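You operate a simulated robot arm through the tools that you are given. There is no shell and no other tool. Be economical: measure what you need, move in short steps, check, and stop when the job is done.

You are at the controls of a simulated two-armed robot. One attempt, no reset.

Task
Push the second island door from the left shut. Press the orange button two times. Stack the 60 mm cassette from the blue table top on top of the 40 mm cassette. Put the white jar on the top of the fridge. Fetch the paper roll from the blue table top and set it on the yellow note pad. Close the third left drawer from the top. Push the second left drawer from the top shut. Press the analyser rinse button two times. Push the fourth right drawer from the top shut. Put the grey tube on the run card. Open the sink cupboard door, take the small pot and leave it on the floor of the sink cupboard and shut the door again. Take the bottle from the top of the fridge and put it in the inside of the keep tray. Switch the left wall switch on. Put the blue-band carton that says "spares" from the front bench top on the wall bench beside the printer and the blue-band carton that says "labels" on the yellow mat. The order is free. Set down upright: white jar, paper roll, small pot, bottle.

The check looks at the end state, three seconds after you hand in, the way a careful person would. Anything else that was tipped, shoved, dropped, spilled or broken makes it a failure.

Robot
Two 7-joint arms with vacuum grippers on one trunk, on a base that drives. Base frame: it is fixed to the floor where the robot stands at the start and does not move with it; the origin is under the middle of the robot, x ahead of it, y to its left, z up. Readings come in mm, rad, newtons and seconds.
The left shoulder is at the start at [70, 174, 1279], the right one opposite. With the tool pointing down near the work surface each hand reaches from about 260 to 780 mm from the robot's upright axis, wherever it stands, measured 20 degrees to its own side. Places, roughly: analyser rinse button [3400, 1600, 1100]; blue-band carton [0, 1000, 1000]; bottle [-1750, 3500, 1250]; cassette [1750, 1250, 1000]; floor of the sink cupboard [-2500, 900, 100]; fourth right drawer [2800, -400, 300]; grey tube (4x4x10 cm) [1400, -900, 900]; inside of the keep tray (15x20 cm) [-340, 800, 940]; left wall switch [-200, -2400, 1200]; note pad [2000, 1250, 1000]; orange button [1400, 800, 900]; paper roll (5x5x6 cm) [1800, 1600, 900]; run card [2750, -2000, 1000]; second island door [800, -100, 500]; second left drawer [3400, 1300, 600]; sink cupboard door [-2300, 800, 500]; small pot (6x6x6 cm) [-1800, 2500, 900]; third left drawer [3300, 1300, 500]; top of the fridge [-1700, 3400, 1200]; wall bench beside the printer [3000, -500, 900]; white jar (8x8x13 cm) [1900, 1500, 900]; yellow mat (23x19 cm) [3760, 2700, 800]. Payload 3.5 kg a hand.
Tool frame (each hand has its own): the origin (TCP) lies in the middle of the cups' lips, and z points out of the cups. The gripper has 2 cups of 32 mm across, covering 32 by 80 mm (tool x, y); the bellows give 10 mm. With the vacuum on, a cup seals on a smooth face that it is pressed against (1 to 4 N); it does not hold porous or soft things. The pull reaches 76 N.
Orientation is told as [roll, pitch, yaw] about the base's x, y, z axes, in that order, counted from this pose: with the cups facing straight down, the tool's x points along the base's -x, its y along +y and its z along -z.

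Tools
- The arms move only by the tool jog_arm. It takes "left_commands", "right_commands" or both (then of equal length, played together; a hand with none holds still); each is a list of rows, each a list of 7 numbers: the shift along the base's x, y, z in units of 500 mm (1.0 is 500 mm), then the turn, a rotation vector about the base's x, y, z in units of 180 degrees (1.0 is 180 degrees), then the vacuum: 1 switches it on, -1 off. In form: [[dx, dy, dz, rx, ry, rz, valve], ...]. A call has 1 to 12 rows; each row is the pose to reach, as a shift and turn from the pose commanded when the call began. A call with a number of a shift or a turn outside -1 to 1 is refused whole. A row lasts 0.2 s, in which the tool goes at most 50 mm and 0.15 rad; a call with a longer step from one row to the next is refused whole, and so is a gripper value outside its range. Where a pose cannot be reached the arm comes as near as it can. A force on the tool above 40 N (or 10 N above the force at the start of the call, whichever is more), or a blocked arm, ends the call early, and 0.2 s more pass. The pull builds up within a second once a cup has sealed. Time passes only in rows, and 0.2 s behind the last, so rows that repeat a pose give it time. It gives the time, the measured TCP pose, the force on the tool (base axes) and the pull of the vacuum at its end, in the units of the frame above (readings bear some noise), with the torque about the TCP (base axes, N m) and any sound that the robot's microphone picked up.
- Cameras (640 x 400 px; columns grow to the right, rows downward): "scene" is now at [81.4, 55, 1572.5]; the picture's right is [0.84, -0.54, -0.00], its down [-0.44, -0.69, -0.58] and it looks along [0.31, 0.49, -0.81] (base axes); focal length 236 px, centre (320, 200). "left" rides on the left gripper at [74, -19, -110] in its tool frame; the picture's right is [0.25, 0.97, 0.00], its down [-0.77, 0.20, -0.60] and it looks along [-0.58, 0.15, 0.80] (tool axes); focal length 218 px, centre (320, 200). "right" rides on the right gripper at [74, 19, -110] in its tool frame; the picture's right is [-0.25, 0.97, 0.00], its down [-0.77, -0.20, -0.60] and it looks along [-0.58, -0.15, 0.80] (tool axes); focal length 218 px, centre (320, 200). There is no depth. A picture from a camera that has moved, and an enlarged one, comes with that camera's place and axes in the base frame and with its lens. The place of the scene camera against the robot may be out by one fixed shift of up to 18 mm in any direction.
- capture(camera): a new picture of that camera. The clock stands still meanwhile.
- slide_trunk(by): slides the trunk up (or, below 0, down) by that many mm; the arms and the scene camera ride with it, the base frame stays. It gives what a move gives, with no picture.
- roll_base(legs): drives the robot by 1 to 6 legs, each [ahead, turn to the left] in mm and rad, along the robot's own axes; the way and the turn of a leg run together, so that a leg with both is an arc; at most 1500 mm and 3.142 rad a leg. The arms and the cameras ride along, it lands a little off, and it stops where it bumps. It gives what a move gives.
- head_to(pan, tilt): turns the head with the scene camera to pan (to the left, within 1.501 rad either way) and tilt (down, from -0.506 to 1.204), counted from straight ahead of the robot. It gives what a move gives.
- enlarge(camera, box): a new picture of the part [left, top, right, bottom] of that camera's present view, enlarged. The clock stands still meanwhile.
- job_done(): hands the job in; it is judged then, once.

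Go step by step. Nothing tells you exact positions but the pictures and the camera data: compare them with the known pose of the tool, close in by small moves and look again before you grip or let go. The budget is 577 turns and 370 pictures, counting those below and the enlarged ones. Unless the task says otherwise, let go and move clear before handing in, and close with one line.

The tools are called after ">>>" as name(argument=value, ...) on one line, values as JSON. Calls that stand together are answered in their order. jog_arm: Moves the arms, as the interface text tells. Its arguments: {"type":"object","properties":{"left_commands":{"type":"array"},"right_commands":{"type":"array"}},"required":[]} The other tools are called the same way: slide_trunk (by) slides the trunk up or down; roll_base (legs) drives the base; head_to (pan, tilt) turns the head that bears the scene camera; capture (camera) takes a picture; enlarge (camera, box) takes an enlarged picture of a part of a camera's view; job_done () hands the job in.

At the start:

```text
time: 0.0
left_eef_pos: [386.1, 446.4, 1197.1]
left_tcp_rot: [0.0, 0.0, 0.001]
left_wrist_force: [-0.7, 0.1, 0.7]
left_wrist_torque: [0.01, -0.02, -0.02]
left_pull: 0.0
right_eef_pos: [380.9, 71.3, 1276.3]
right_tcp_rot: [0.0, -0.001, -0.001]
right_wrist_force: [-0.3, 0.0, 0.5]
right_wrist_torque: [-0.01, -0.01, -0.04]
right_pull: 0.0
trunk travel left (down, up): [-775.0, 65.0]
robot x, y, heading: [2.6, -3.4, -0.001]
head pan, tilt: [1.004, 0.951]
```

scene: 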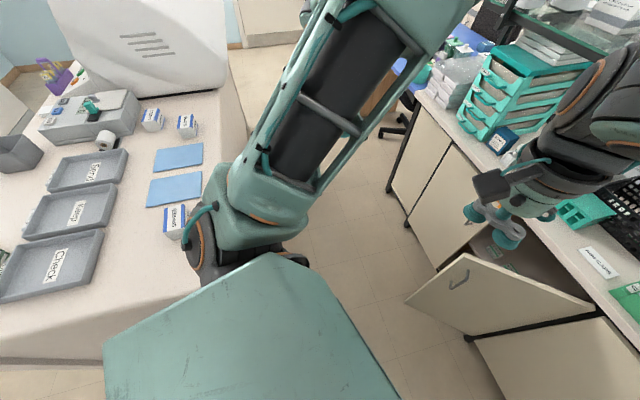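
right: 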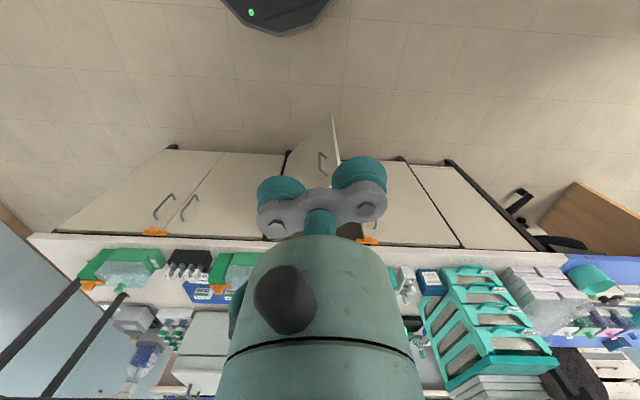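
left: 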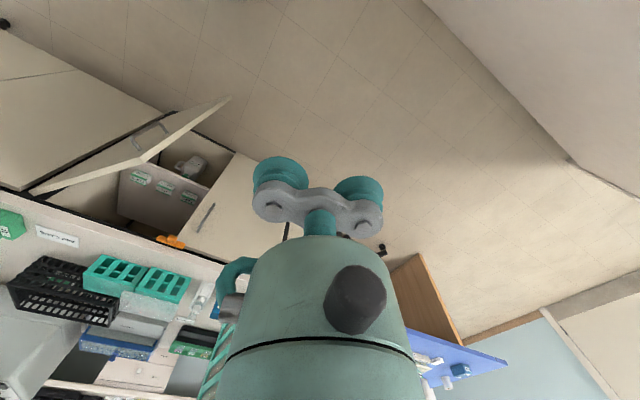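

I see the front bench at the left with trays and cartons, and the island ahead with one door open. I'll look around with the head first.

>>> head_to(pan=0, tilt=0.5)

>>> capture(camera="scene")

>>> head_to(pan=1.5, tilt=0.6)

>>> capture(camera="scene")

>>> head_to(pan=-1.3, tilt=0.4)

>>> capture(camera="scene")

```text
time: 1.3
left_eef_pos: [387.4, 447.4, 1196.5]
left_tcp_rot: [-0.001, 0.002, 0.001]
left_wrist_force: [0.2, -0.7, -0.6]
left_wrist_torque: [0.01, 0.01, 0.01]
left_pull: 0.1
right_eef_pos: [380.7, 72.0, 1276.4]
right_tcp_rot: [-0.001, 0.0, 0.0]
right_wrist_force: [-0.5, 0.0, 0.4]
right_wrist_torque: [0.02, 0.01, 0.01]
right_pull: 0.2
trunk travel left (down, up): [-775.0, 65.0]
robot x, y, heading: [-0.9, -1.0, -0.002]
head pan, tilt: [0.0, 0.499]
```

```text
366 pictures are left
camera scene: at [133.4, -6.2, 1610.2], right [0.0, -1.0, 0.0], down [-0.48, 0.0, -0.88], along [0.88, 0.0, -0.48], focal length 236 px, centre (320, 200)
```

scene: 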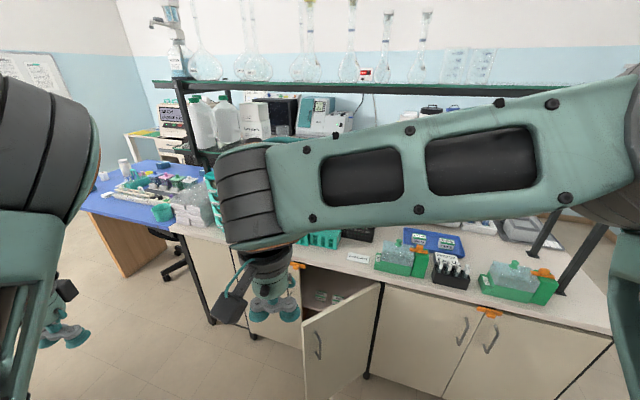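

```text
time: 2.9
left_eef_pos: [387.7, 447.0, 1197.2]
left_tcp_rot: [0.002, 0.0, -0.002]
left_wrist_force: [0.5, 0.1, 0.7]
left_wrist_torque: [-0.02, -0.02, -0.01]
left_pull: 0.0
right_eef_pos: [381.4, 71.0, 1276.2]
right_tcp_rot: [0.0, 0.0, 0.0]
right_wrist_force: [-0.8, -0.5, 0.4]
right_wrist_torque: [0.03, 0.01, 0.0]
right_pull: 0.0
trunk travel left (down, up): [-775.0, 65.0]
robot x, y, heading: [-0.5, 3.9, -0.003]
head pan, tilt: [1.499, 0.6]
```

```text
365 pictures are left
camera scene: at [48.8, 81.8, 1601.1], right [1.0, -0.07, 0.0], down [-0.04, -0.56, -0.83], along [0.06, 0.82, -0.56], focal length 236 px, centre (320, 200)
```

scene: 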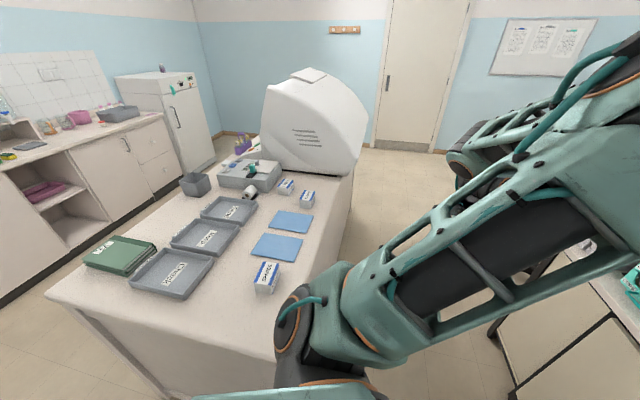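

```text
time: 5.3
left_eef_pos: [387.5, 447.7, 1197.9]
left_tcp_rot: [0.001, 0.0, 0.0]
left_wrist_force: [1.1, -0.2, 0.6]
left_wrist_torque: [-0.03, 0.0, -0.01]
left_pull: 0.1
right_eef_pos: [381.9, 71.8, 1275.5]
right_tcp_rot: [-0.001, -0.002, 0.0]
right_wrist_force: [0.7, 0.5, 0.1]
right_wrist_torque: [-0.01, -0.01, -0.02]
right_pull: 0.1
trunk travel left (down, up): [-775.0, 65.0]
robot x, y, heading: [-3.5, 0.3, -0.0]
head pan, tilt: [-1.3, 0.4]
```

```text
364 pictures are left
camera scene: at [67.2, -95.6, 1619.3], right [-0.96, -0.27, 0.0], down [-0.1, 0.37, -0.92], along [0.25, -0.89, -0.39], focal length 236 px, centre (320, 200)
```

scene: 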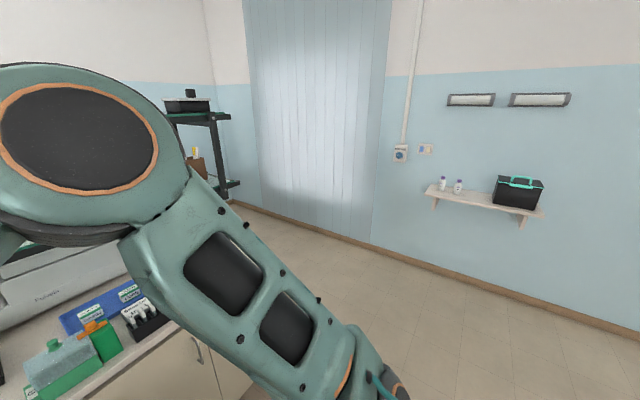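

The second island door is ajar, hinged on its right, with its free edge near x=630. I'll bring the right hand in front of it with the cups facing forward.

>>> jog_arm(right_commands=[[0.03, -0.018, -0.083, 0, -0.0417, 0, -1], [0.06, -0.037, -0.167, 0, -0.083, 0, -1], [0.09, -0.055, -0.25, 0, -0.125, 0, -1], [0.12, -0.073, -0.333, 0, -0.167, 0, -1], [0.15, -0.092, -0.417, 0, -0.208, 0, -1], [0.18, -0.11, -0.5, 0, -0.25, 0, -1], [0.21, -0.128, -0.583, 0, -0.292, 0, -1], [0.24, -0.147, -0.667, 0, -0.333, 0, -1], [0.27, -0.165, -0.75, 0, -0.375, 0, -1], [0.3, -0.183, -0.833, 0, -0.417, 0, -1], [0.33, -0.2, -0.917, 0, -0.458, 0, -1], [0.36, -0.22, -1.0, 0, -0.5, 0, -1]])

>>> head_to(pan=0, tilt=0.8)

>>> capture(camera="scene")

>>> capture(camera="right")

```text
time: 7.9
left_eef_pos: [386.3, 448.0, 1196.6]
left_tcp_rot: [-0.004, 0.0, 0.0]
left_wrist_force: [-0.1, 0.0, -0.7]
left_wrist_torque: [-0.04, -0.01, -0.03]
left_pull: 0.0
right_eef_pos: [560.7, -37.6, 775.2]
right_tcp_rot: [-1.989, -1.566, 1.989]
right_wrist_force: [-0.1, -0.1, -0.6]
right_wrist_torque: [0.0, 0.01, -0.01]
right_pull: 0.1
right hand out of reach, approached as far as the arm can: row 8, 9, 10
trunk travel left (down, up): [-775.0, 65.0]
robot x, y, heading: [-2.0, 0.7, 0.0]
head pan, tilt: [-1.3, 0.4]
```

```text
time: 9.4
left_eef_pos: [387.3, 447.0, 1197.8]
left_tcp_rot: [-0.001, 0.0, -0.001]
left_wrist_force: [0.0, 0.4, -0.6]
left_wrist_torque: [-0.01, 0.01, 0.02]
left_pull: 0.1
right_eef_pos: [562.1, -38.9, 774.7]
right_tcp_rot: [-0.397, -1.568, 0.395]
right_wrist_force: [-0.9, -0.6, 0.6]
right_wrist_torque: [0.0, -0.02, 0.03]
right_pull: 0.2
trunk travel left (down, up): [-775.0, 65.0]
robot x, y, heading: [-0.3, -0.4, -0.002]
head pan, tilt: [0.0, 0.799]
```

```text
363 pictures are left
camera scene: at [123.1, -6.8, 1584.2], right [0.0, -1.0, 0.0], down [-0.72, 0.0, -0.7], along [0.7, 0.0, -0.72], focal length 236 px, centre (320, 200)
```

scene: 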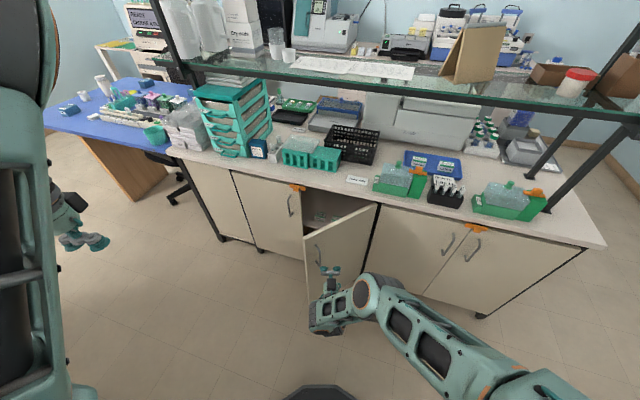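

```text
362 pictures are left
camera right: at [449.9, -18.7, 701.5], right [0.0, 0.97, 0.25], down [-0.6, -0.2, 0.77], along [0.8, -0.15, 0.58], focal length 218 px, centre (320, 200)
```

right: 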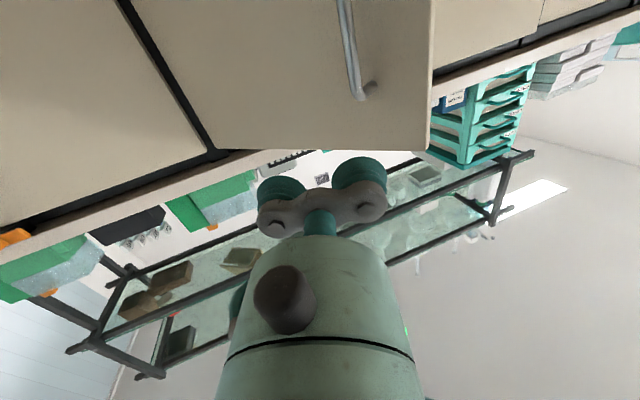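

>>> enlarge(camera="scene", box=[160, 130, 400, 280])

```text
2.67 times, centred on (280, 205) of scene
camera zoom: at [123.1, -6.8, 1584.2], right [0.0, -1.0, 0.0], down [-0.72, 0.0, -0.7], along [0.7, 0.0, -0.72], focal length 629 px, centre (427, 187)
```

zoom: 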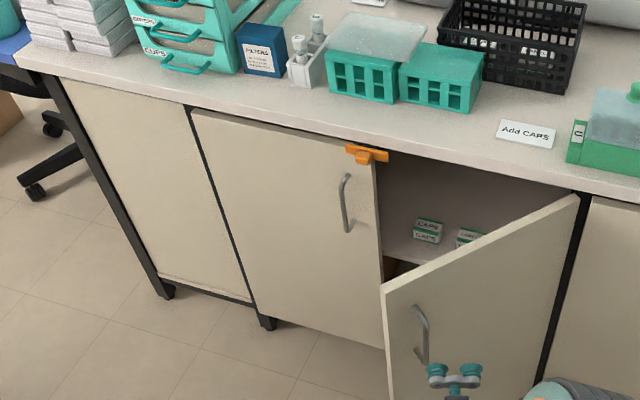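

>>> enlarge(camera="scene", box=[270, 170, 334, 210])

>>> enlarge(camera="scene", box=[440, 210, 504, 250])

```text
10.00 times, centred on (302, 190) of scene
camera zoom: at [123.1, -6.8, 1584.2], right [0.0, -1.0, 0.0], down [-0.72, 0.0, -0.7], along [0.7, 0.0, -0.72], focal length 2360 px, centre (500, 300)
```

zoom: 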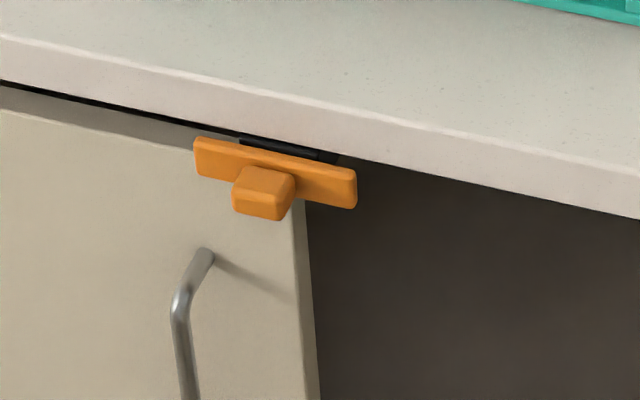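

```text
10.00 times, centred on (472, 230) of scene
camera zoom: at [123.1, -6.8, 1584.2], right [0.0, -1.0, 0.0], down [-0.72, 0.0, -0.7], along [0.7, 0.0, -0.72], focal length 2360 px, centre (-1200, -100)
```

zoom: 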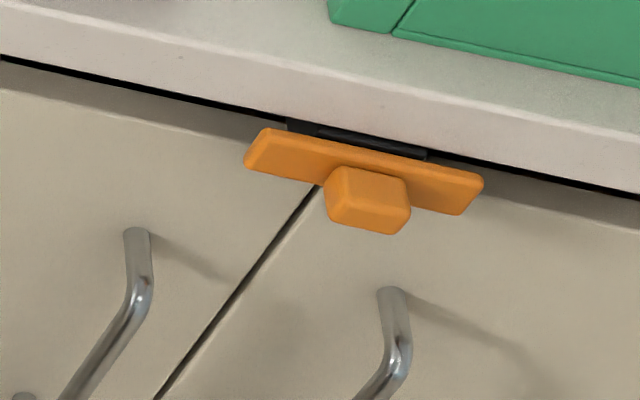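

The orange piece over the gap looks like a slide latch that may overhang the second door. I'll push the door slowly and see whether it catches.

>>> jog_arm(right_commands=[[0.06, 0, 0, 0, 0, 0, -1], [0.12, 0, 0, 0, 0, 0, -1], [0.18, 0, 0, 0, 0, 0, -1], [0.22, 0, 0, 0, 0, 0, -1], [0.26, 0, 0, 0, 0, 0, -1], [0.3, 0, 0, 0, 0, 0, -1], [0.34, 0, 0, 0, 0, 0, -1], [0.38, 0, 0, 0, 0, 0, -1]])

>>> capture(camera="scene")

```text
time: 11.2
left_eef_pos: [387.9, 445.7, 1196.7]
left_tcp_rot: [0.002, -0.001, -0.001]
left_wrist_force: [-0.1, -0.4, 1.2]
left_wrist_torque: [0.01, -0.01, 0.01]
left_pull: 0.2
right_eef_pos: [715.4, -45.7, 794.4]
right_tcp_rot: [0.043, -1.57, -0.042]
right_wrist_force: [1.3, -0.5, 0.5]
right_wrist_torque: [-0.01, -0.02, 0.02]
right_pull: 0.1
right hand out of reach, approached as far as the arm can: row 6, 7, 8
trunk travel left (down, up): [-775.0, 65.0]
robot x, y, heading: [0.5, -0.6, -0.001]
head pan, tilt: [0.0, 0.799]
```

```text
358 pictures are left
camera scene: at [124.1, -7.1, 1584.1], right [0.0, -1.0, 0.0], down [-0.72, 0.0, -0.7], along [0.7, 0.0, -0.72], focal length 236 px, centre (320, 200)
```

scene: 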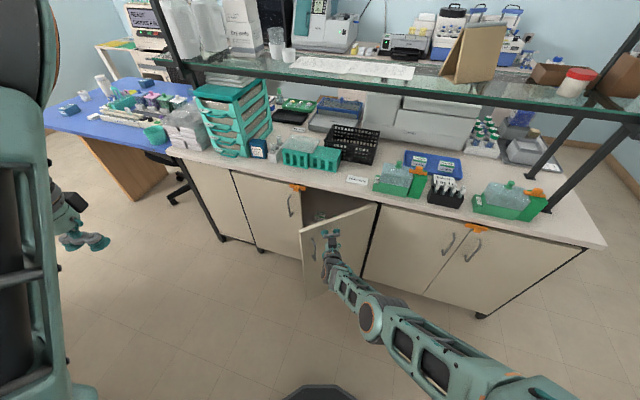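

I've run out of reach. I'll pull the hand back, drive closer, and push again.

>>> jog_arm(right_commands=[[-0.08, 0, -0.04, 0, 0, 0, -1], [-0.16, 0, -0.08, 0, 0, 0, -1], [-0.24, 0, -0.08, 0, 0, 0, -1], [-0.32, 0, -0.08, 0, 0, 0, -1]])

>>> roll_base(legs=[[160, 0]])

```text
time: 12.4
left_eef_pos: [387.6, 446.3, 1197.6]
left_tcp_rot: [0.0, 0.001, 0.001]
left_wrist_force: [0.0, 0.2, 0.6]
left_wrist_torque: [0.02, -0.01, -0.01]
left_pull: 0.0
right_eef_pos: [615.9, -117.1, 757.0]
right_tcp_rot: [-1.882, -1.477, 1.833]
right_wrist_force: [-0.7, 0.0, 0.3]
right_wrist_torque: [0.0, -0.03, 0.02]
right_pull: 0.0
right hand out of reach, approached as far as the arm can: row 4
trunk travel left (down, up): [-775.0, 65.0]
robot x, y, heading: [-1.3, 3.8, 0.0]
head pan, tilt: [0.0, 0.799]
stopped in row 4 (right hand): the arm was blocked; the commanded pose is now the measured one
```

```text
time: 13.8
left_eef_pos: [544.5, 446.6, 1197.7]
left_tcp_rot: [-0.001, -0.002, 0.0]
left_wrist_force: [-0.3, -0.6, -0.6]
left_wrist_torque: [0.02, 0.0, -0.01]
left_pull: 0.1
right_eef_pos: [772.7, -117.1, 756.3]
right_tcp_rot: [-1.887, -1.478, 1.84]
right_wrist_force: [0.5, -0.3, -0.1]
right_wrist_torque: [0.01, -0.02, 0.01]
right_pull: 0.1
trunk travel left (down, up): [-775.0, 65.0]
robot x, y, heading: [160.6, 2.1, -0.0]
head pan, tilt: [0.0, 0.799]
```

>>> capture(camera="scene")

>>> capture(camera="right")

```text
357 pictures are left
camera scene: at [280.1, -6.2, 1584.4], right [0.0, -1.0, 0.0], down [-0.72, 0.0, -0.7], along [0.7, 0.0, -0.72], focal length 236 px, centre (320, 200)
```

scene: 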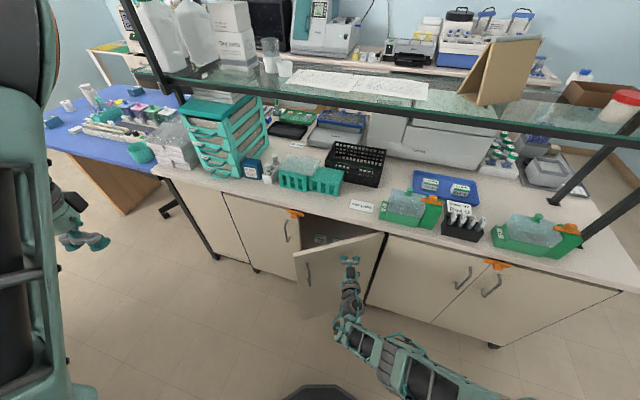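

```text
356 pictures are left
camera right: at [665.2, -98.4, 678.7], right [0.04, 0.98, 0.17], down [-0.63, -0.1, 0.77], along [0.77, -0.14, 0.62], focal length 218 px, centre (320, 200)
```

right: 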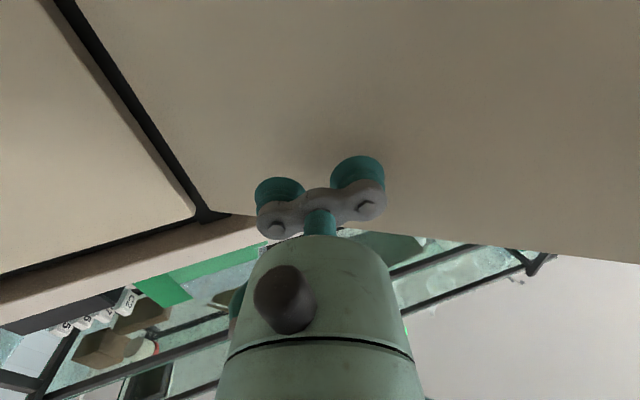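

>>> jog_arm(right_commands=[[-0.08, 0.03, 0, 0, 0, 0, -1], [-0.12, 0.1, 0, 0, 0, 0, -1], [-0.14, 0.18, 0, 0, 0, 0, -1], [-0.08, 0.2, 0, 0, 0, 0, -1], [-0.02, 0.2, 0, 0, 0, 0, -1], [0.02, 0.2, 0, 0, 0, 0, -1], [0.04, 0.2, 0, 0, 0, 0, -1]])

>>> capture(camera="scene")

```text
time: 14.6
left_eef_pos: [545.4, 445.5, 1199.1]
left_tcp_rot: [0.002, -0.003, 0.001]
left_wrist_force: [-0.5, -0.2, 0.3]
left_wrist_torque: [-0.01, 0.0, 0.0]
left_pull: 0.0
right_eef_pos: [712.6, -140.2, 735.7]
right_tcp_rot: [-1.806, -1.327, 1.701]
right_wrist_force: [-1.0, -0.9, -0.3]
right_wrist_torque: [0.03, 0.03, 0.02]
right_pull: 0.0
right hand out of reach, approached as far as the arm can: row 1, 2
trunk travel left (down, up): [-775.0, 65.0]
robot x, y, heading: [159.5, -0.6, -0.004]
head pan, tilt: [0.0, 0.799]
stopped in row 3 (right hand): the arm was blocked; the commanded pose is now the measured one
```

```text
355 pictures are left
camera scene: at [282.0, -7.4, 1584.2], right [0.0, -1.0, 0.0], down [-0.72, 0.0, -0.7], along [0.7, 0.0, -0.72], focal length 236 px, centre (320, 200)
```

scene: 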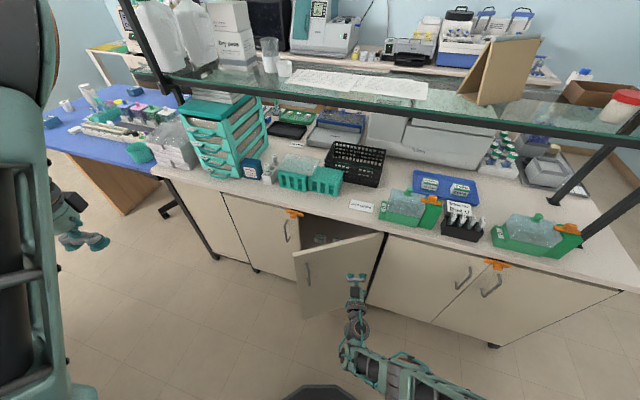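

>>> head_to(pan=1.3, tilt=1.0)

>>> capture(camera="scene")

```text
time: 16.1
left_eef_pos: [545.0, 446.6, 1198.7]
left_tcp_rot: [0.0, 0.0, 0.0]
left_wrist_force: [0.2, 0.2, -0.9]
left_wrist_torque: [0.03, 0.01, -0.02]
left_pull: 0.1
right_eef_pos: [712.3, -140.4, 735.4]
right_tcp_rot: [-1.809, -1.328, 1.703]
right_wrist_force: [0.5, -0.4, 0.4]
right_wrist_torque: [0.02, 0.0, -0.02]
right_pull: 0.0
trunk travel left (down, up): [-775.0, 65.0]
robot x, y, heading: [160.0, 1.0, -0.001]
head pan, tilt: [1.3, 1.0]
```

```text
354 pictures are left
camera scene: at [220.0, 60.7, 1569.1], right [0.96, -0.27, 0.0], down [-0.23, -0.81, -0.54], along [0.15, 0.52, -0.84], focal length 236 px, centre (320, 200)
```

scene: 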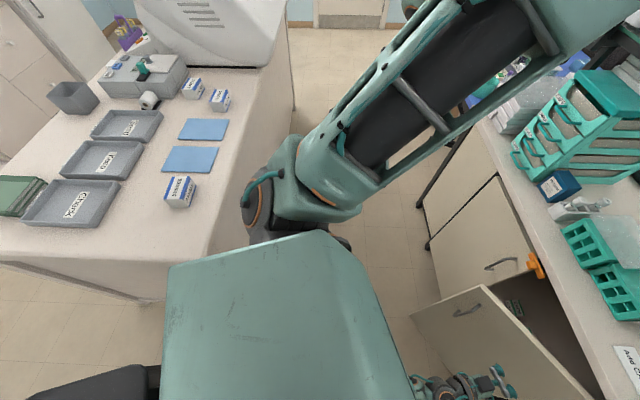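

The wrist is near its limit pointing straight ahead so low. I'll use a 45° forward-down tilt instead.

>>> jog_arm(right_commands=[[-0.03, 0.0, 0.02, 0.012, 0.0376, 0, -1], [-0.06, 0.0, 0.04, 0.0245, 0.075, 0, -1], [-0.09, 0.03, 0.05, 0.0367, 0.1127, 0, -1], [-0.1, 0.08, 0.06, 0.049, 0.15, 0.001, -1], [-0.11, 0.12, 0.06, 0.061, 0.188, 0.001, -1], [-0.12, 0.17, 0.06, 0.0734, 0.225, 0.002, -1], [-0.12, 0.22, 0.06, 0.0856, 0.263, 0.002, -1]])

>>> head_to(pan=0, tilt=0.9)

>>> capture(camera="scene")

```text
time: 17.7
left_eef_pos: [546.6, 446.0, 1196.8]
left_tcp_rot: [0.001, -0.001, -0.001]
left_wrist_force: [-0.1, -0.1, -0.6]
left_wrist_torque: [-0.03, 0.01, 0.02]
left_pull: 0.0
right_eef_pos: [729.7, -172.4, 721.0]
right_tcp_rot: [-1.473, -1.265, 1.256]
right_wrist_force: [0.5, -0.4, -0.1]
right_wrist_torque: [-0.01, 0.0, 0.03]
right_pull: 0.1
right hand out of reach, approached as far as the arm can: row 1, 2, 3, 4, 5, 6, 7
trunk travel left (down, up): [-775.0, 65.0]
robot x, y, heading: [155.4, 0.5, 0.002]
head pan, tilt: [1.3, 1.0]
```

```text
time: 19.2
left_eef_pos: [545.6, 447.3, 1197.7]
left_tcp_rot: [0.001, 0.0, 0.0]
left_wrist_force: [-0.5, -1.0, 0.2]
left_wrist_torque: [0.0, 0.02, -0.03]
left_pull: 0.0
right_eef_pos: [732.8, -170.6, 724.1]
right_tcp_rot: [-1.494, -1.271, 1.281]
right_wrist_force: [0.3, 0.4, -0.1]
right_wrist_torque: [-0.01, 0.01, -0.02]
right_pull: 0.2
trunk travel left (down, up): [-775.0, 65.0]
robot x, y, heading: [159.3, 0.2, 0.003]
head pan, tilt: [0.0, 0.901]
```

```text
353 pictures are left
camera scene: at [276.7, -6.3, 1576.3], right [0.0, -1.0, 0.0], down [-0.78, 0.0, -0.62], along [0.62, 0.0, -0.78], focal length 236 px, centre (320, 200)
```

scene: 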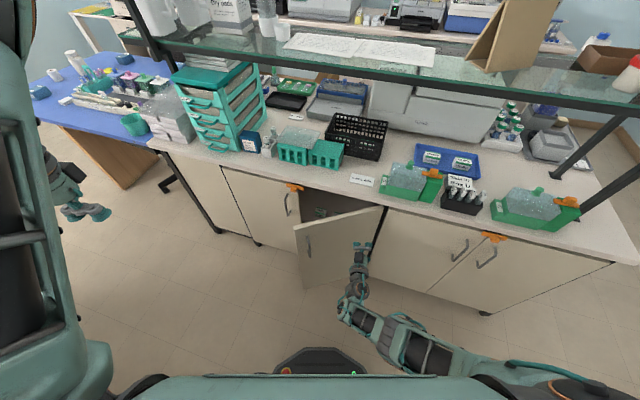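

>>> jog_arm(right_commands=[[-0.02, -0.02, 0.08, 0, 0.02, 0, -1], [-0.06, -0.05, 0.16, 0, 0.05, 0, -1], [-0.1, -0.1, 0.24, 0, 0.09, 0, -1], [-0.14, -0.15, 0.32, 0, 0.13, 0, -1], [-0.18, -0.2, 0.4, 0, 0.17, 0, -1], [-0.22, -0.24, 0.48, 0, 0.21, 0, -1], [-0.26, -0.26, 0.56, 0, 0.25, 0, -1], [-0.26, -0.26, 0.64, 0, 0.25, 0, -1], [-0.26, -0.26, 0.64, 0, 0.25, 0, -1], [-0.26, -0.26, 0.64, 0, 0.25, 0, -1]])

>>> capture(camera="scene")

```text
refused: row 3 steps farther than a row can; nothing moved
```

```text
352 pictures are left
camera scene: at [276.7, -6.3, 1576.3], right [0.0, -1.0, 0.0], down [-0.78, 0.0, -0.62], along [0.62, 0.0, -0.78], focal length 236 px, centre (320, 200)
```

scene: 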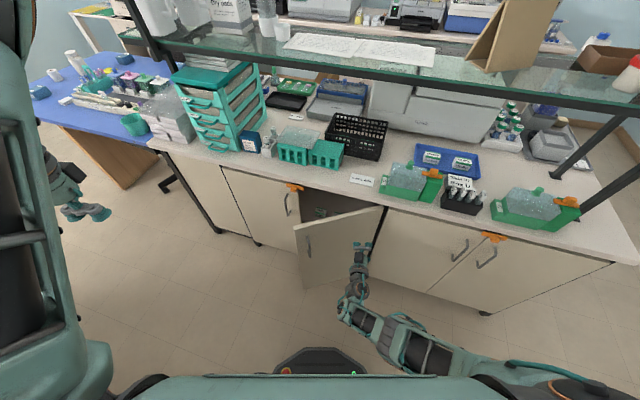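

>>> jog_arm(right_commands=[[-0.02, -0.02, 0.08, 0, 0.02, 0, -1], [-0.05, -0.05, 0.16, 0, 0.05, 0, -1], [-0.08, -0.08, 0.24, 0, 0.09, 0, -1], [-0.11, -0.11, 0.32, 0, 0.13, 0, -1], [-0.14, -0.14, 0.4, 0, 0.17, 0, -1], [-0.17, -0.17, 0.48, 0, 0.21, 0, -1], [-0.2, -0.2, 0.56, 0, 0.25, 0, -1], [-0.23, -0.23, 0.64, 0, 0.25, 0, -1], [-0.23, -0.23, 0.64, 0, 0.25, 0, -1], [-0.23, -0.23, 0.64, 0, 0.25, 0, -1]])

>>> capture(camera="scene")

```text
time: 21.4
left_eef_pos: [545.3, 446.2, 1198.7]
left_tcp_rot: [0.001, -0.003, 0.0]
left_wrist_force: [-0.2, -0.4, -0.1]
left_wrist_torque: [0.04, 0.01, 0.01]
left_pull: 0.0
right_eef_pos: [614.8, -270.4, 1044.0]
right_tcp_rot: [-0.432, -0.664, 0.346]
right_wrist_force: [0.4, -0.2, -1.5]
right_wrist_torque: [-0.01, 0.01, -0.01]
right_pull: 0.0
right hand out of reach, approached as far as the arm can: row 1, 2, 3, 4, 5
trunk travel left (down, up): [-775.0, 65.0]
robot x, y, heading: [158.0, 0.5, -0.003]
head pan, tilt: [0.0, 0.901]
```

```text
351 pictures are left
camera scene: at [275.7, -7.3, 1576.3], right [0.0, -1.0, 0.0], down [-0.78, 0.0, -0.62], along [0.62, 0.0, -0.78], focal length 236 px, centre (320, 200)
```

scene: 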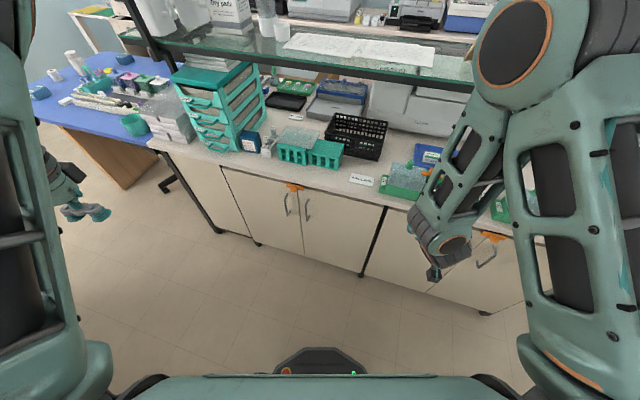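

The hand's swing back up pushed the door shut. I'll zoom in to check it and the things nearby.

>>> enlarge(camera="scene", box=[240, 160, 400, 260])

>>> enlarge(camera="scene", box=[380, 0, 640, 200])

```text
4.00 times, centred on (320, 210) of scene
camera zoom: at [275.7, -7.3, 1576.3], right [0.0, -1.0, 0.0], down [-0.78, 0.0, -0.62], along [0.62, 0.0, -0.78], focal length 944 px, centre (320, 160)
```

zoom: 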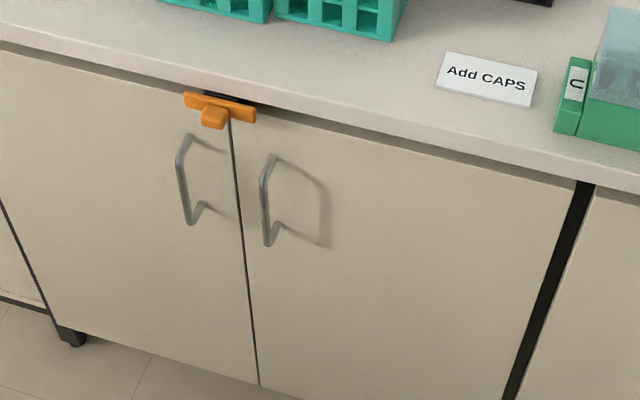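

```text
2.00 times, centred on (510, 100) of scene
camera zoom: at [275.7, -7.3, 1576.3], right [0.0, -1.0, 0.0], down [-0.78, 0.0, -0.62], along [0.62, 0.0, -0.78], focal length 472 px, centre (-60, 400)
```

zoom: 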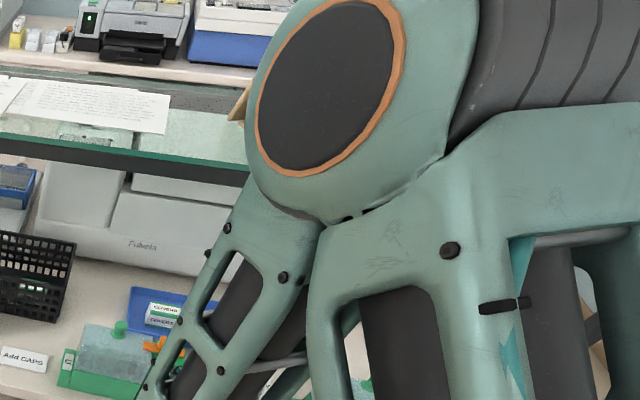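

Door 2 is shut and flush. Now I'll tuck the right arm.

>>> jog_arm(right_commands=[[-0.04, -0.04, 0.06, 0, 0, 0, -1], [-0.08, -0.08, 0.12, 0, 0, 0, -1], [-0.12, -0.12, 0.18, 0, 0, 0, -1], [-0.16, -0.16, 0.24, 0, 0, 0, -1], [-0.2, -0.2, 0.3, 0, 0, 0, -1], [-0.24, -0.2, 0.34, 0, 0, 0, -1], [-0.24, -0.2, 0.34, 0, 0, 0, -1], [-0.24, -0.2, 0.34, 0, 0, 0, -1]])

>>> capture(camera="scene")

```text
time: 23.2
left_eef_pos: [546.8, 444.6, 1197.7]
left_tcp_rot: [0.003, -0.002, -0.001]
left_wrist_force: [-0.1, 0.1, 0.2]
left_wrist_torque: [0.0, 0.0, 0.04]
left_pull: 0.0
right_eef_pos: [578.2, -416.4, 1241.1]
right_tcp_rot: [-0.432, -0.664, 0.342]
right_wrist_force: [-0.5, -0.2, -0.5]
right_wrist_torque: [0.01, 0.0, 0.0]
right_pull: 0.1
right hand out of reach, approached as far as the arm can: row 1, 2, 3, 4, 5, 6, 7, 8
trunk travel left (down, up): [-775.0, 65.0]
robot x, y, heading: [162.2, -1.6, -0.001]
head pan, tilt: [0.0, 0.901]
```

```text
348 pictures are left
camera scene: at [277.1, -8.3, 1576.3], right [0.0, -1.0, 0.0], down [-0.78, 0.0, -0.62], along [0.62, 0.0, -0.78], focal length 236 px, centre (320, 200)
```

scene: 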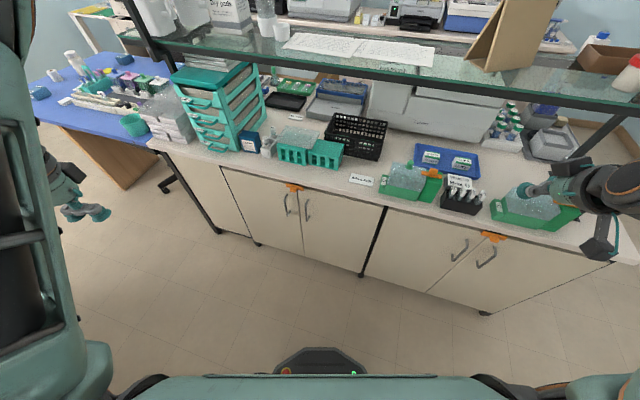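

>>> jog_arm(right_commands=[[0.06, -0.06, 0, 0, 0, 0, -1], [0.12, -0.12, 0, 0, 0, 0, -1], [0.18, -0.18, 0, 0, 0, 0, -1], [0.24, -0.24, 0, 0, 0, 0, -1], [0.24, -0.24, 0, 0, 0, 0, -1], [0.24, -0.24, 0, 0, 0, 0, -1]])

```text
time: 24.6
left_eef_pos: [546.2, 447.0, 1197.1]
left_tcp_rot: [0.0, -0.003, -0.001]
left_wrist_force: [0.1, 0.0, 0.0]
left_wrist_torque: [-0.03, 0.04, 0.0]
left_pull: 0.1
right_eef_pos: [697.0, -535.2, 1240.7]
right_tcp_rot: [-0.435, -0.666, 0.344]
right_wrist_force: [0.2, 0.5, -0.4]
right_wrist_torque: [-0.01, 0.01, -0.01]
right_pull: 0.0
trunk travel left (down, up): [-775.0, 65.0]
robot x, y, heading: [162.1, -0.6, -0.003]
head pan, tilt: [0.0, 0.901]
```

>>> jog_arm(right_commands=[[-0.04, 0.04, 0, 0.0158, 0.038, -0.0096, -1], [-0.08, 0.07, 0, 0.0317, 0.076, -0.0193, -1], [-0.12, 0.1, 0, 0.0475, 0.114, -0.029, -1], [-0.16, 0.13, 0, 0.0633, 0.152, -0.0385, -1], [-0.2, 0.15, 0, 0.079, 0.19, -0.048, -1], [-0.24, 0.17, 0, 0.095, 0.2278, -0.0578, -1], [-0.26, 0.18, 0, 0.095, 0.2278, -0.0578, -1]])

>>> head_to(pan=1.45, tilt=0.8)

>>> capture(camera="scene")

```text
time: 26.2
left_eef_pos: [545.4, 446.4, 1198.0]
left_tcp_rot: [0.0, -0.002, 0.0]
left_wrist_force: [0.5, -0.1, 0.8]
left_wrist_torque: [0.02, 0.01, 0.02]
left_pull: 0.1
right_eef_pos: [566.9, -447.7, 1241.7]
right_tcp_rot: [-0.003, -0.001, -0.001]
right_wrist_force: [0.3, 0.0, -0.1]
right_wrist_torque: [-0.02, -0.03, -0.02]
right_pull: 0.1
trunk travel left (down, up): [-775.0, 65.0]
robot x, y, heading: [162.1, 2.4, -0.003]
head pan, tilt: [0.0, 0.901]
```

```text
time: 27.7
left_eef_pos: [546.3, 447.0, 1197.4]
left_tcp_rot: [-0.001, 0.001, 0.0]
left_wrist_force: [-0.6, 0.0, -0.5]
left_wrist_torque: [-0.02, 0.02, 0.0]
left_pull: 0.1
right_eef_pos: [568.9, -447.4, 1241.0]
right_tcp_rot: [-0.001, -0.002, 0.0]
right_wrist_force: [0.1, -0.2, 0.1]
right_wrist_torque: [0.01, -0.01, -0.02]
right_pull: 0.1
trunk travel left (down, up): [-775.0, 65.0]
robot x, y, heading: [159.4, 1.6, -0.001]
head pan, tilt: [1.45, 0.799]
```

```text
347 pictures are left
camera scene: at [211.3, 73.4, 1584.2], right [0.99, -0.12, 0.0], down [-0.09, -0.71, -0.7], along [0.08, 0.69, -0.72], focal length 236 px, centre (320, 200)
```

scene: 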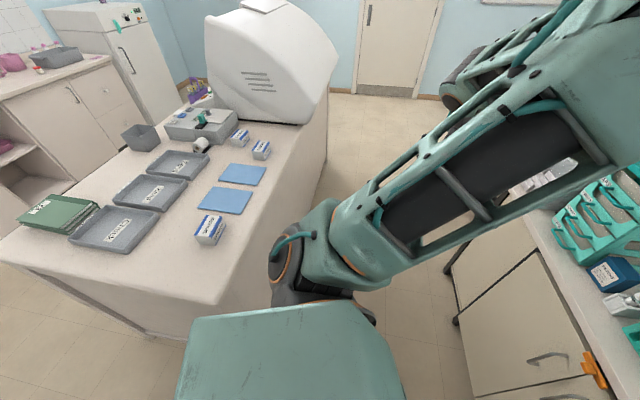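

Both arms are tidy now. I'll zoom in on the front bench to read the cartons.

>>> enlarge(camera="scene", box=[150, 90, 310, 190])

>>> enlarge(camera="scene", box=[60, 170, 260, 295])

```text
4.00 times, centred on (230, 140) of scene
camera zoom: at [211.3, 73.4, 1584.2], right [0.99, -0.12, 0.0], down [-0.09, -0.71, -0.7], along [0.08, 0.69, -0.72], focal length 944 px, centre (680, 440)
```

zoom: 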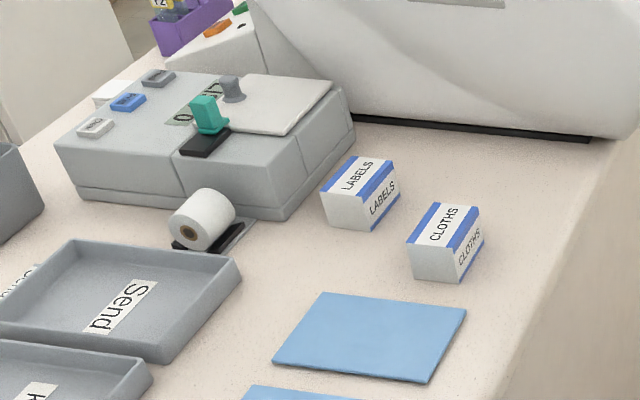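

```text
3.20 times, centred on (160, 232) of scene
camera zoom: at [211.3, 73.4, 1584.2], right [0.99, -0.12, 0.0], down [-0.09, -0.71, -0.7], along [0.08, 0.69, -0.72], focal length 755 px, centre (832, 96)
```

zoom: 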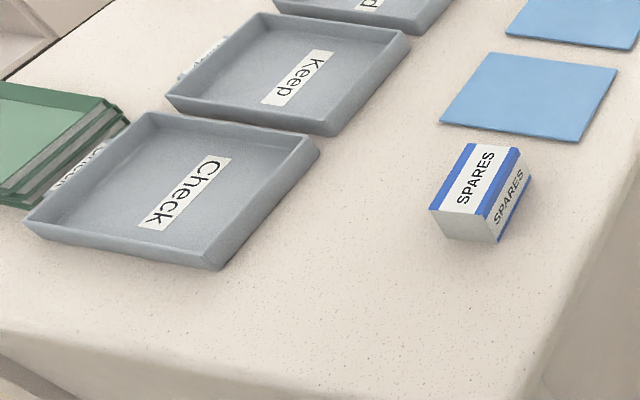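

I can read SPARES, LABELS and CLOTHS. Before driving between the benches I want to see the base's size.

>>> head_to(pan=0, tilt=1.2)

>>> capture(camera="scene")

>>> capture(camera="left")

```text
time: 29.3
left_eef_pos: [546.2, 445.8, 1197.8]
left_tcp_rot: [-0.001, 0.0, 0.001]
left_wrist_force: [-0.3, 0.4, -0.4]
left_wrist_torque: [0.01, 0.01, 0.02]
left_pull: 0.0
right_eef_pos: [568.9, -448.1, 1241.0]
right_tcp_rot: [-0.002, -0.001, 0.0]
right_wrist_force: [-0.4, 0.1, -0.2]
right_wrist_torque: [0.04, 0.03, 0.01]
right_pull: 0.1
trunk travel left (down, up): [-775.0, 65.0]
robot x, y, heading: [160.6, 2.4, 0.005]
head pan, tilt: [0.0, 1.201]
```

```text
344 pictures are left
camera scene: at [257.3, -6.5, 1556.5], right [0.0, -1.0, 0.0], down [-0.93, 0.0, -0.36], along [0.36, 0.0, -0.93], focal length 236 px, centre (320, 200)
```

scene: 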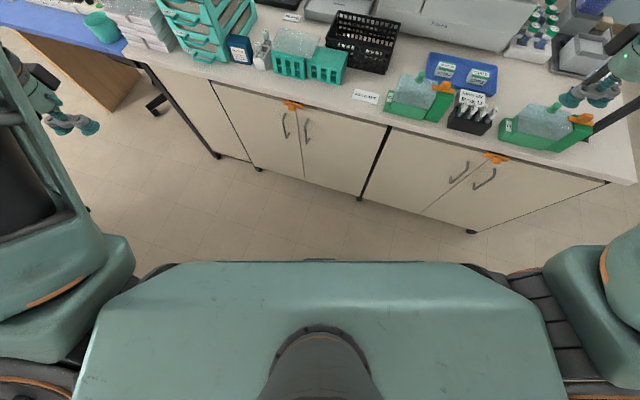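

```text
343 pictures are left
camera left: at [471.2, 426.5, 1307.6], right [-0.25, 0.97, 0.0], down [0.77, 0.2, 0.6], along [0.59, 0.15, -0.8], focal length 218 px, centre (320, 200)
```

left: 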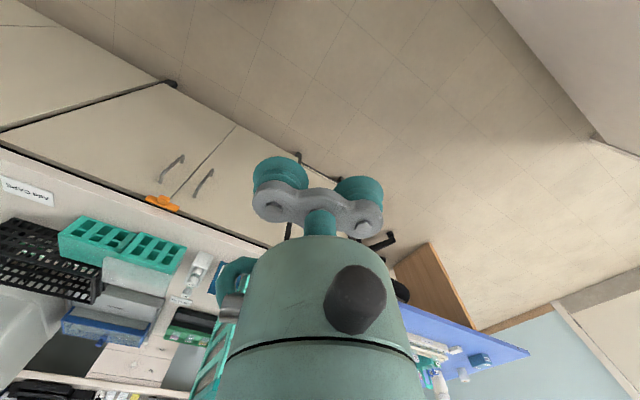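

The island and front bench are both rotated about 17° relative to my frame. I'll tuck both hands closer, then drive into the aisle beside the front bench.

>>> jog_arm(left_commands=[[-0.035, -0.078, 0, 0, 0, 0, -1], [-0.07, -0.156, 0, 0, 0, 0, -1], [-0.105, -0.234, 0, 0, 0, 0, -1], [-0.14, -0.31, 0, 0, 0, 0, -1], [-0.17, -0.39, 0, 0, 0, 0, -1]], right_commands=[[-0.04, 0.078, 0, 0, 0, 0, -1], [-0.08, 0.156, 0, 0, 0, 0, -1], [-0.12, 0.234, 0, 0, 0, 0, -1], [-0.16, 0.31, 0, 0, 0, 0, -1], [-0.2, 0.39, 0, 0, 0, 0, -1]])

>>> roll_base(legs=[[0, 1.216], [765, 0]])

>>> head_to(pan=1.0, tilt=0.9)

>>> capture(camera="scene")

```text
time: 30.5
left_eef_pos: [488.8, 266.8, 1175.6]
left_tcp_rot: [-0.037, 0.008, 0.016]
left_wrist_force: [0.4, 0.1, 0.0]
left_wrist_torque: [0.01, 0.07, 0.0]
left_pull: 0.0
left hand out of reach, approached as far as the arm can: row 4, 5
right_eef_pos: [505.9, -288.1, 1204.4]
right_tcp_rot: [0.041, 0.007, -0.017]
right_wrist_force: [0.2, -0.3, -0.3]
right_wrist_torque: [-0.01, 0.03, -0.02]
right_pull: 0.1
right hand out of reach, approached as far as the arm can: row 4, 5
trunk travel left (down, up): [-775.0, 65.0]
robot x, y, heading: [158.0, -3.5, 0.002]
head pan, tilt: [0.0, 1.201]
```

```text
time: 36.0
left_eef_pos: [92.0, 661.6, 1178.7]
left_tcp_rot: [-0.043, -0.003, 1.293]
left_wrist_force: [0.0, 0.5, 0.3]
left_wrist_torque: [0.0, -0.01, -0.01]
left_pull: 0.0
right_eef_pos: [627.6, 516.8, 1209.1]
right_tcp_rot: [0.048, 0.009, 1.274]
right_wrist_force: [-0.1, -0.2, -0.3]
right_wrist_torque: [0.02, -0.05, -0.01]
right_pull: 0.1
trunk travel left (down, up): [-775.0, 65.0]
robot x, y, heading: [261.7, 266.3, 1.419]
head pan, tilt: [0.0, 1.201]
stopped in leg 2: the robot was blocked; the commanded pose is now the measured one
```

```text
time: 37.2
left_eef_pos: [98.2, 663.0, 1179.5]
left_tcp_rot: [-0.052, -0.003, 1.297]
left_wrist_force: [0.5, -0.6, 0.4]
left_wrist_torque: [-0.01, 0.0, 0.04]
left_pull: 0.1
right_eef_pos: [632.6, 518.0, 1206.9]
right_tcp_rot: [0.05, 0.011, 1.272]
right_wrist_force: [-0.3, 0.4, -0.4]
right_wrist_torque: [-0.03, 0.01, -0.01]
right_pull: 0.1
trunk travel left (down, up): [-775.0, 65.0]
robot x, y, heading: [264.8, 270.3, 1.423]
head pan, tilt: [1.0, 0.901]
```

```text
342 pictures are left
camera scene: at [252.5, 373.7, 1563.6], right [0.98, 0.18, 0.0], down [0.15, -0.87, -0.47], along [-0.08, 0.46, -0.88], focal length 236 px, centre (320, 200)
```

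scene: 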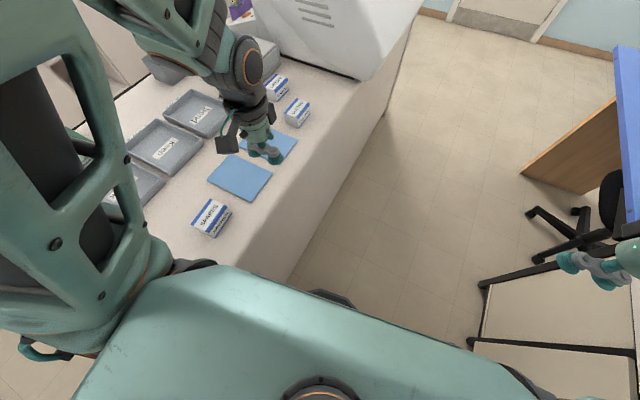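

The drive stopped early and the readings don't agree with each other. I'll read the state again and look at the left side.

>>> head_to(pan=1.45, tilt=1.1)

>>> capture(camera="scene")

```text
time: 38.1
left_eef_pos: [97.1, 664.8, 1178.4]
left_tcp_rot: [-0.049, -0.002, 1.296]
left_wrist_force: [-0.4, -0.5, -0.3]
left_wrist_torque: [0.0, -0.03, -0.03]
left_pull: 0.0
right_eef_pos: [630.6, 517.4, 1207.7]
right_tcp_rot: [0.052, 0.011, 1.272]
right_wrist_force: [-0.9, -0.3, 0.3]
right_wrist_torque: [-0.02, 0.02, 0.04]
right_pull: 0.1
trunk travel left (down, up): [-775.0, 65.0]
robot x, y, heading: [264.4, 266.4, 1.424]
head pan, tilt: [1.45, 1.1]
```

```text
341 pictures are left
camera scene: at [253.4, 373.0, 1563.3], right [0.99, 0.17, 0.0], down [0.15, -0.87, -0.47], along [-0.08, 0.46, -0.89], focal length 236 px, centre (320, 200)
```

scene: 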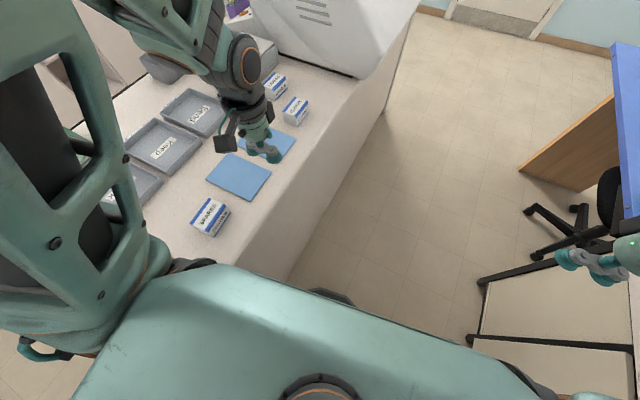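

The head seems jammed against the left arm and the base is pressing on something. I'll back up a little and recheck.

>>> roll_base(legs=[[-120, 0]])

>>> capture(camera="scene")

```text
time: 39.4
left_eef_pos: [78.9, 546.4, 1178.8]
left_tcp_rot: [-0.047, -0.003, 1.294]
left_wrist_force: [0.0, -0.2, -0.4]
left_wrist_torque: [0.03, -0.03, -0.01]
left_pull: 0.0
right_eef_pos: [614.8, 400.1, 1205.9]
right_tcp_rot: [0.05, 0.013, 1.276]
right_wrist_force: [-0.5, 0.4, 0.2]
right_wrist_torque: [0.04, 0.02, 0.0]
right_pull: 0.1
trunk travel left (down, up): [-775.0, 65.0]
robot x, y, heading: [248.0, 145.2, 1.427]
head pan, tilt: [1.45, 1.1]
```

```text
340 pictures are left
camera scene: at [236.2, 256.0, 1562.7], right [0.99, 0.17, 0.0], down [0.15, -0.88, -0.46], along [-0.08, 0.45, -0.89], focal length 236 px, centre (320, 200)
```

scene: 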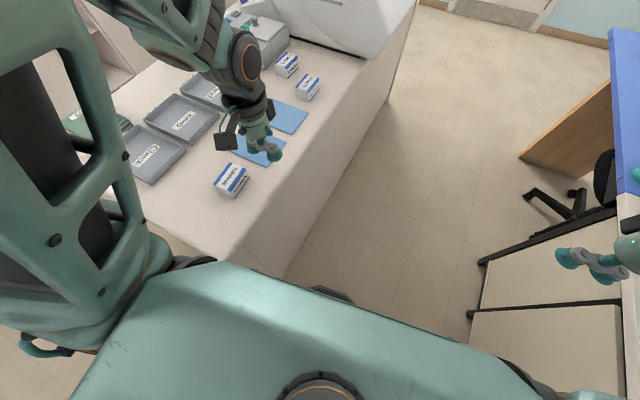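

>>> jog_arm(left_commands=[[-0.08, 0.049, 0.01, 0, 0, 0, -1], [-0.16, 0.098, 0.02, 0, 0, 0, -1], [-0.24, 0.147, 0.03, 0, 0, 0, -1], [-0.318, 0.196, 0.04, 0, 0, 0, -1]], right_commands=[[0.08, 0.003, 0.01, 0, 0, 0, -1], [0.16, 0.006, 0.02, 0, 0, 0, -1], [0.24, 0.01, 0.03, 0, 0, 0, -1], [0.316, 0.013, 0.04, 0, 0, 0, -1]])

>>> head_to(pan=1.4, tilt=1.0)

>>> capture(camera="scene")

```text
time: 40.4
left_eef_pos: [-81.0, 644.1, 1198.5]
left_tcp_rot: [-0.046, 0.001, 1.295]
left_wrist_force: [0.3, 0.7, 1.1]
left_wrist_torque: [-0.03, 0.0, 0.01]
left_pull: 0.1
right_eef_pos: [772.9, 407.5, 1225.3]
right_tcp_rot: [0.05, 0.012, 1.274]
right_wrist_force: [0.8, 0.8, -0.1]
right_wrist_torque: [-0.02, -0.01, 0.03]
right_pull: 0.2
trunk travel left (down, up): [-775.0, 65.0]
robot x, y, heading: [244.6, 147.7, 1.427]
head pan, tilt: [1.45, 1.1]
```

```text
time: 41.0
left_eef_pos: [-79.9, 644.9, 1197.4]
left_tcp_rot: [-0.047, -0.002, 1.295]
left_wrist_force: [-0.2, -0.4, 0.1]
left_wrist_torque: [-0.04, -0.01, 0.0]
left_pull: 0.0
right_eef_pos: [773.3, 406.6, 1225.5]
right_tcp_rot: [0.051, 0.011, 1.272]
right_wrist_force: [-1.3, -0.1, -0.2]
right_wrist_torque: [-0.02, -0.02, 0.0]
right_pull: 0.1
trunk travel left (down, up): [-775.0, 65.0]
robot x, y, heading: [249.9, 147.7, 1.42]
head pan, tilt: [1.4, 1.0]
```

```text
339 pictures are left
camera scene: at [180.6, 214.2, 1569.0], right [0.31, 0.95, 0.0], down [0.8, -0.26, -0.54], along [-0.51, 0.17, -0.84], focal length 236 px, centre (320, 200)
```

scene: 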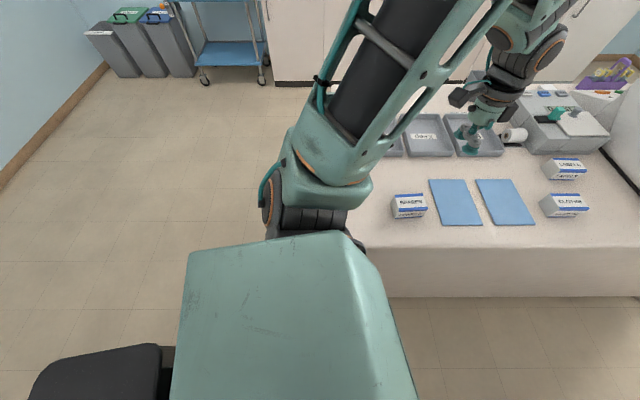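

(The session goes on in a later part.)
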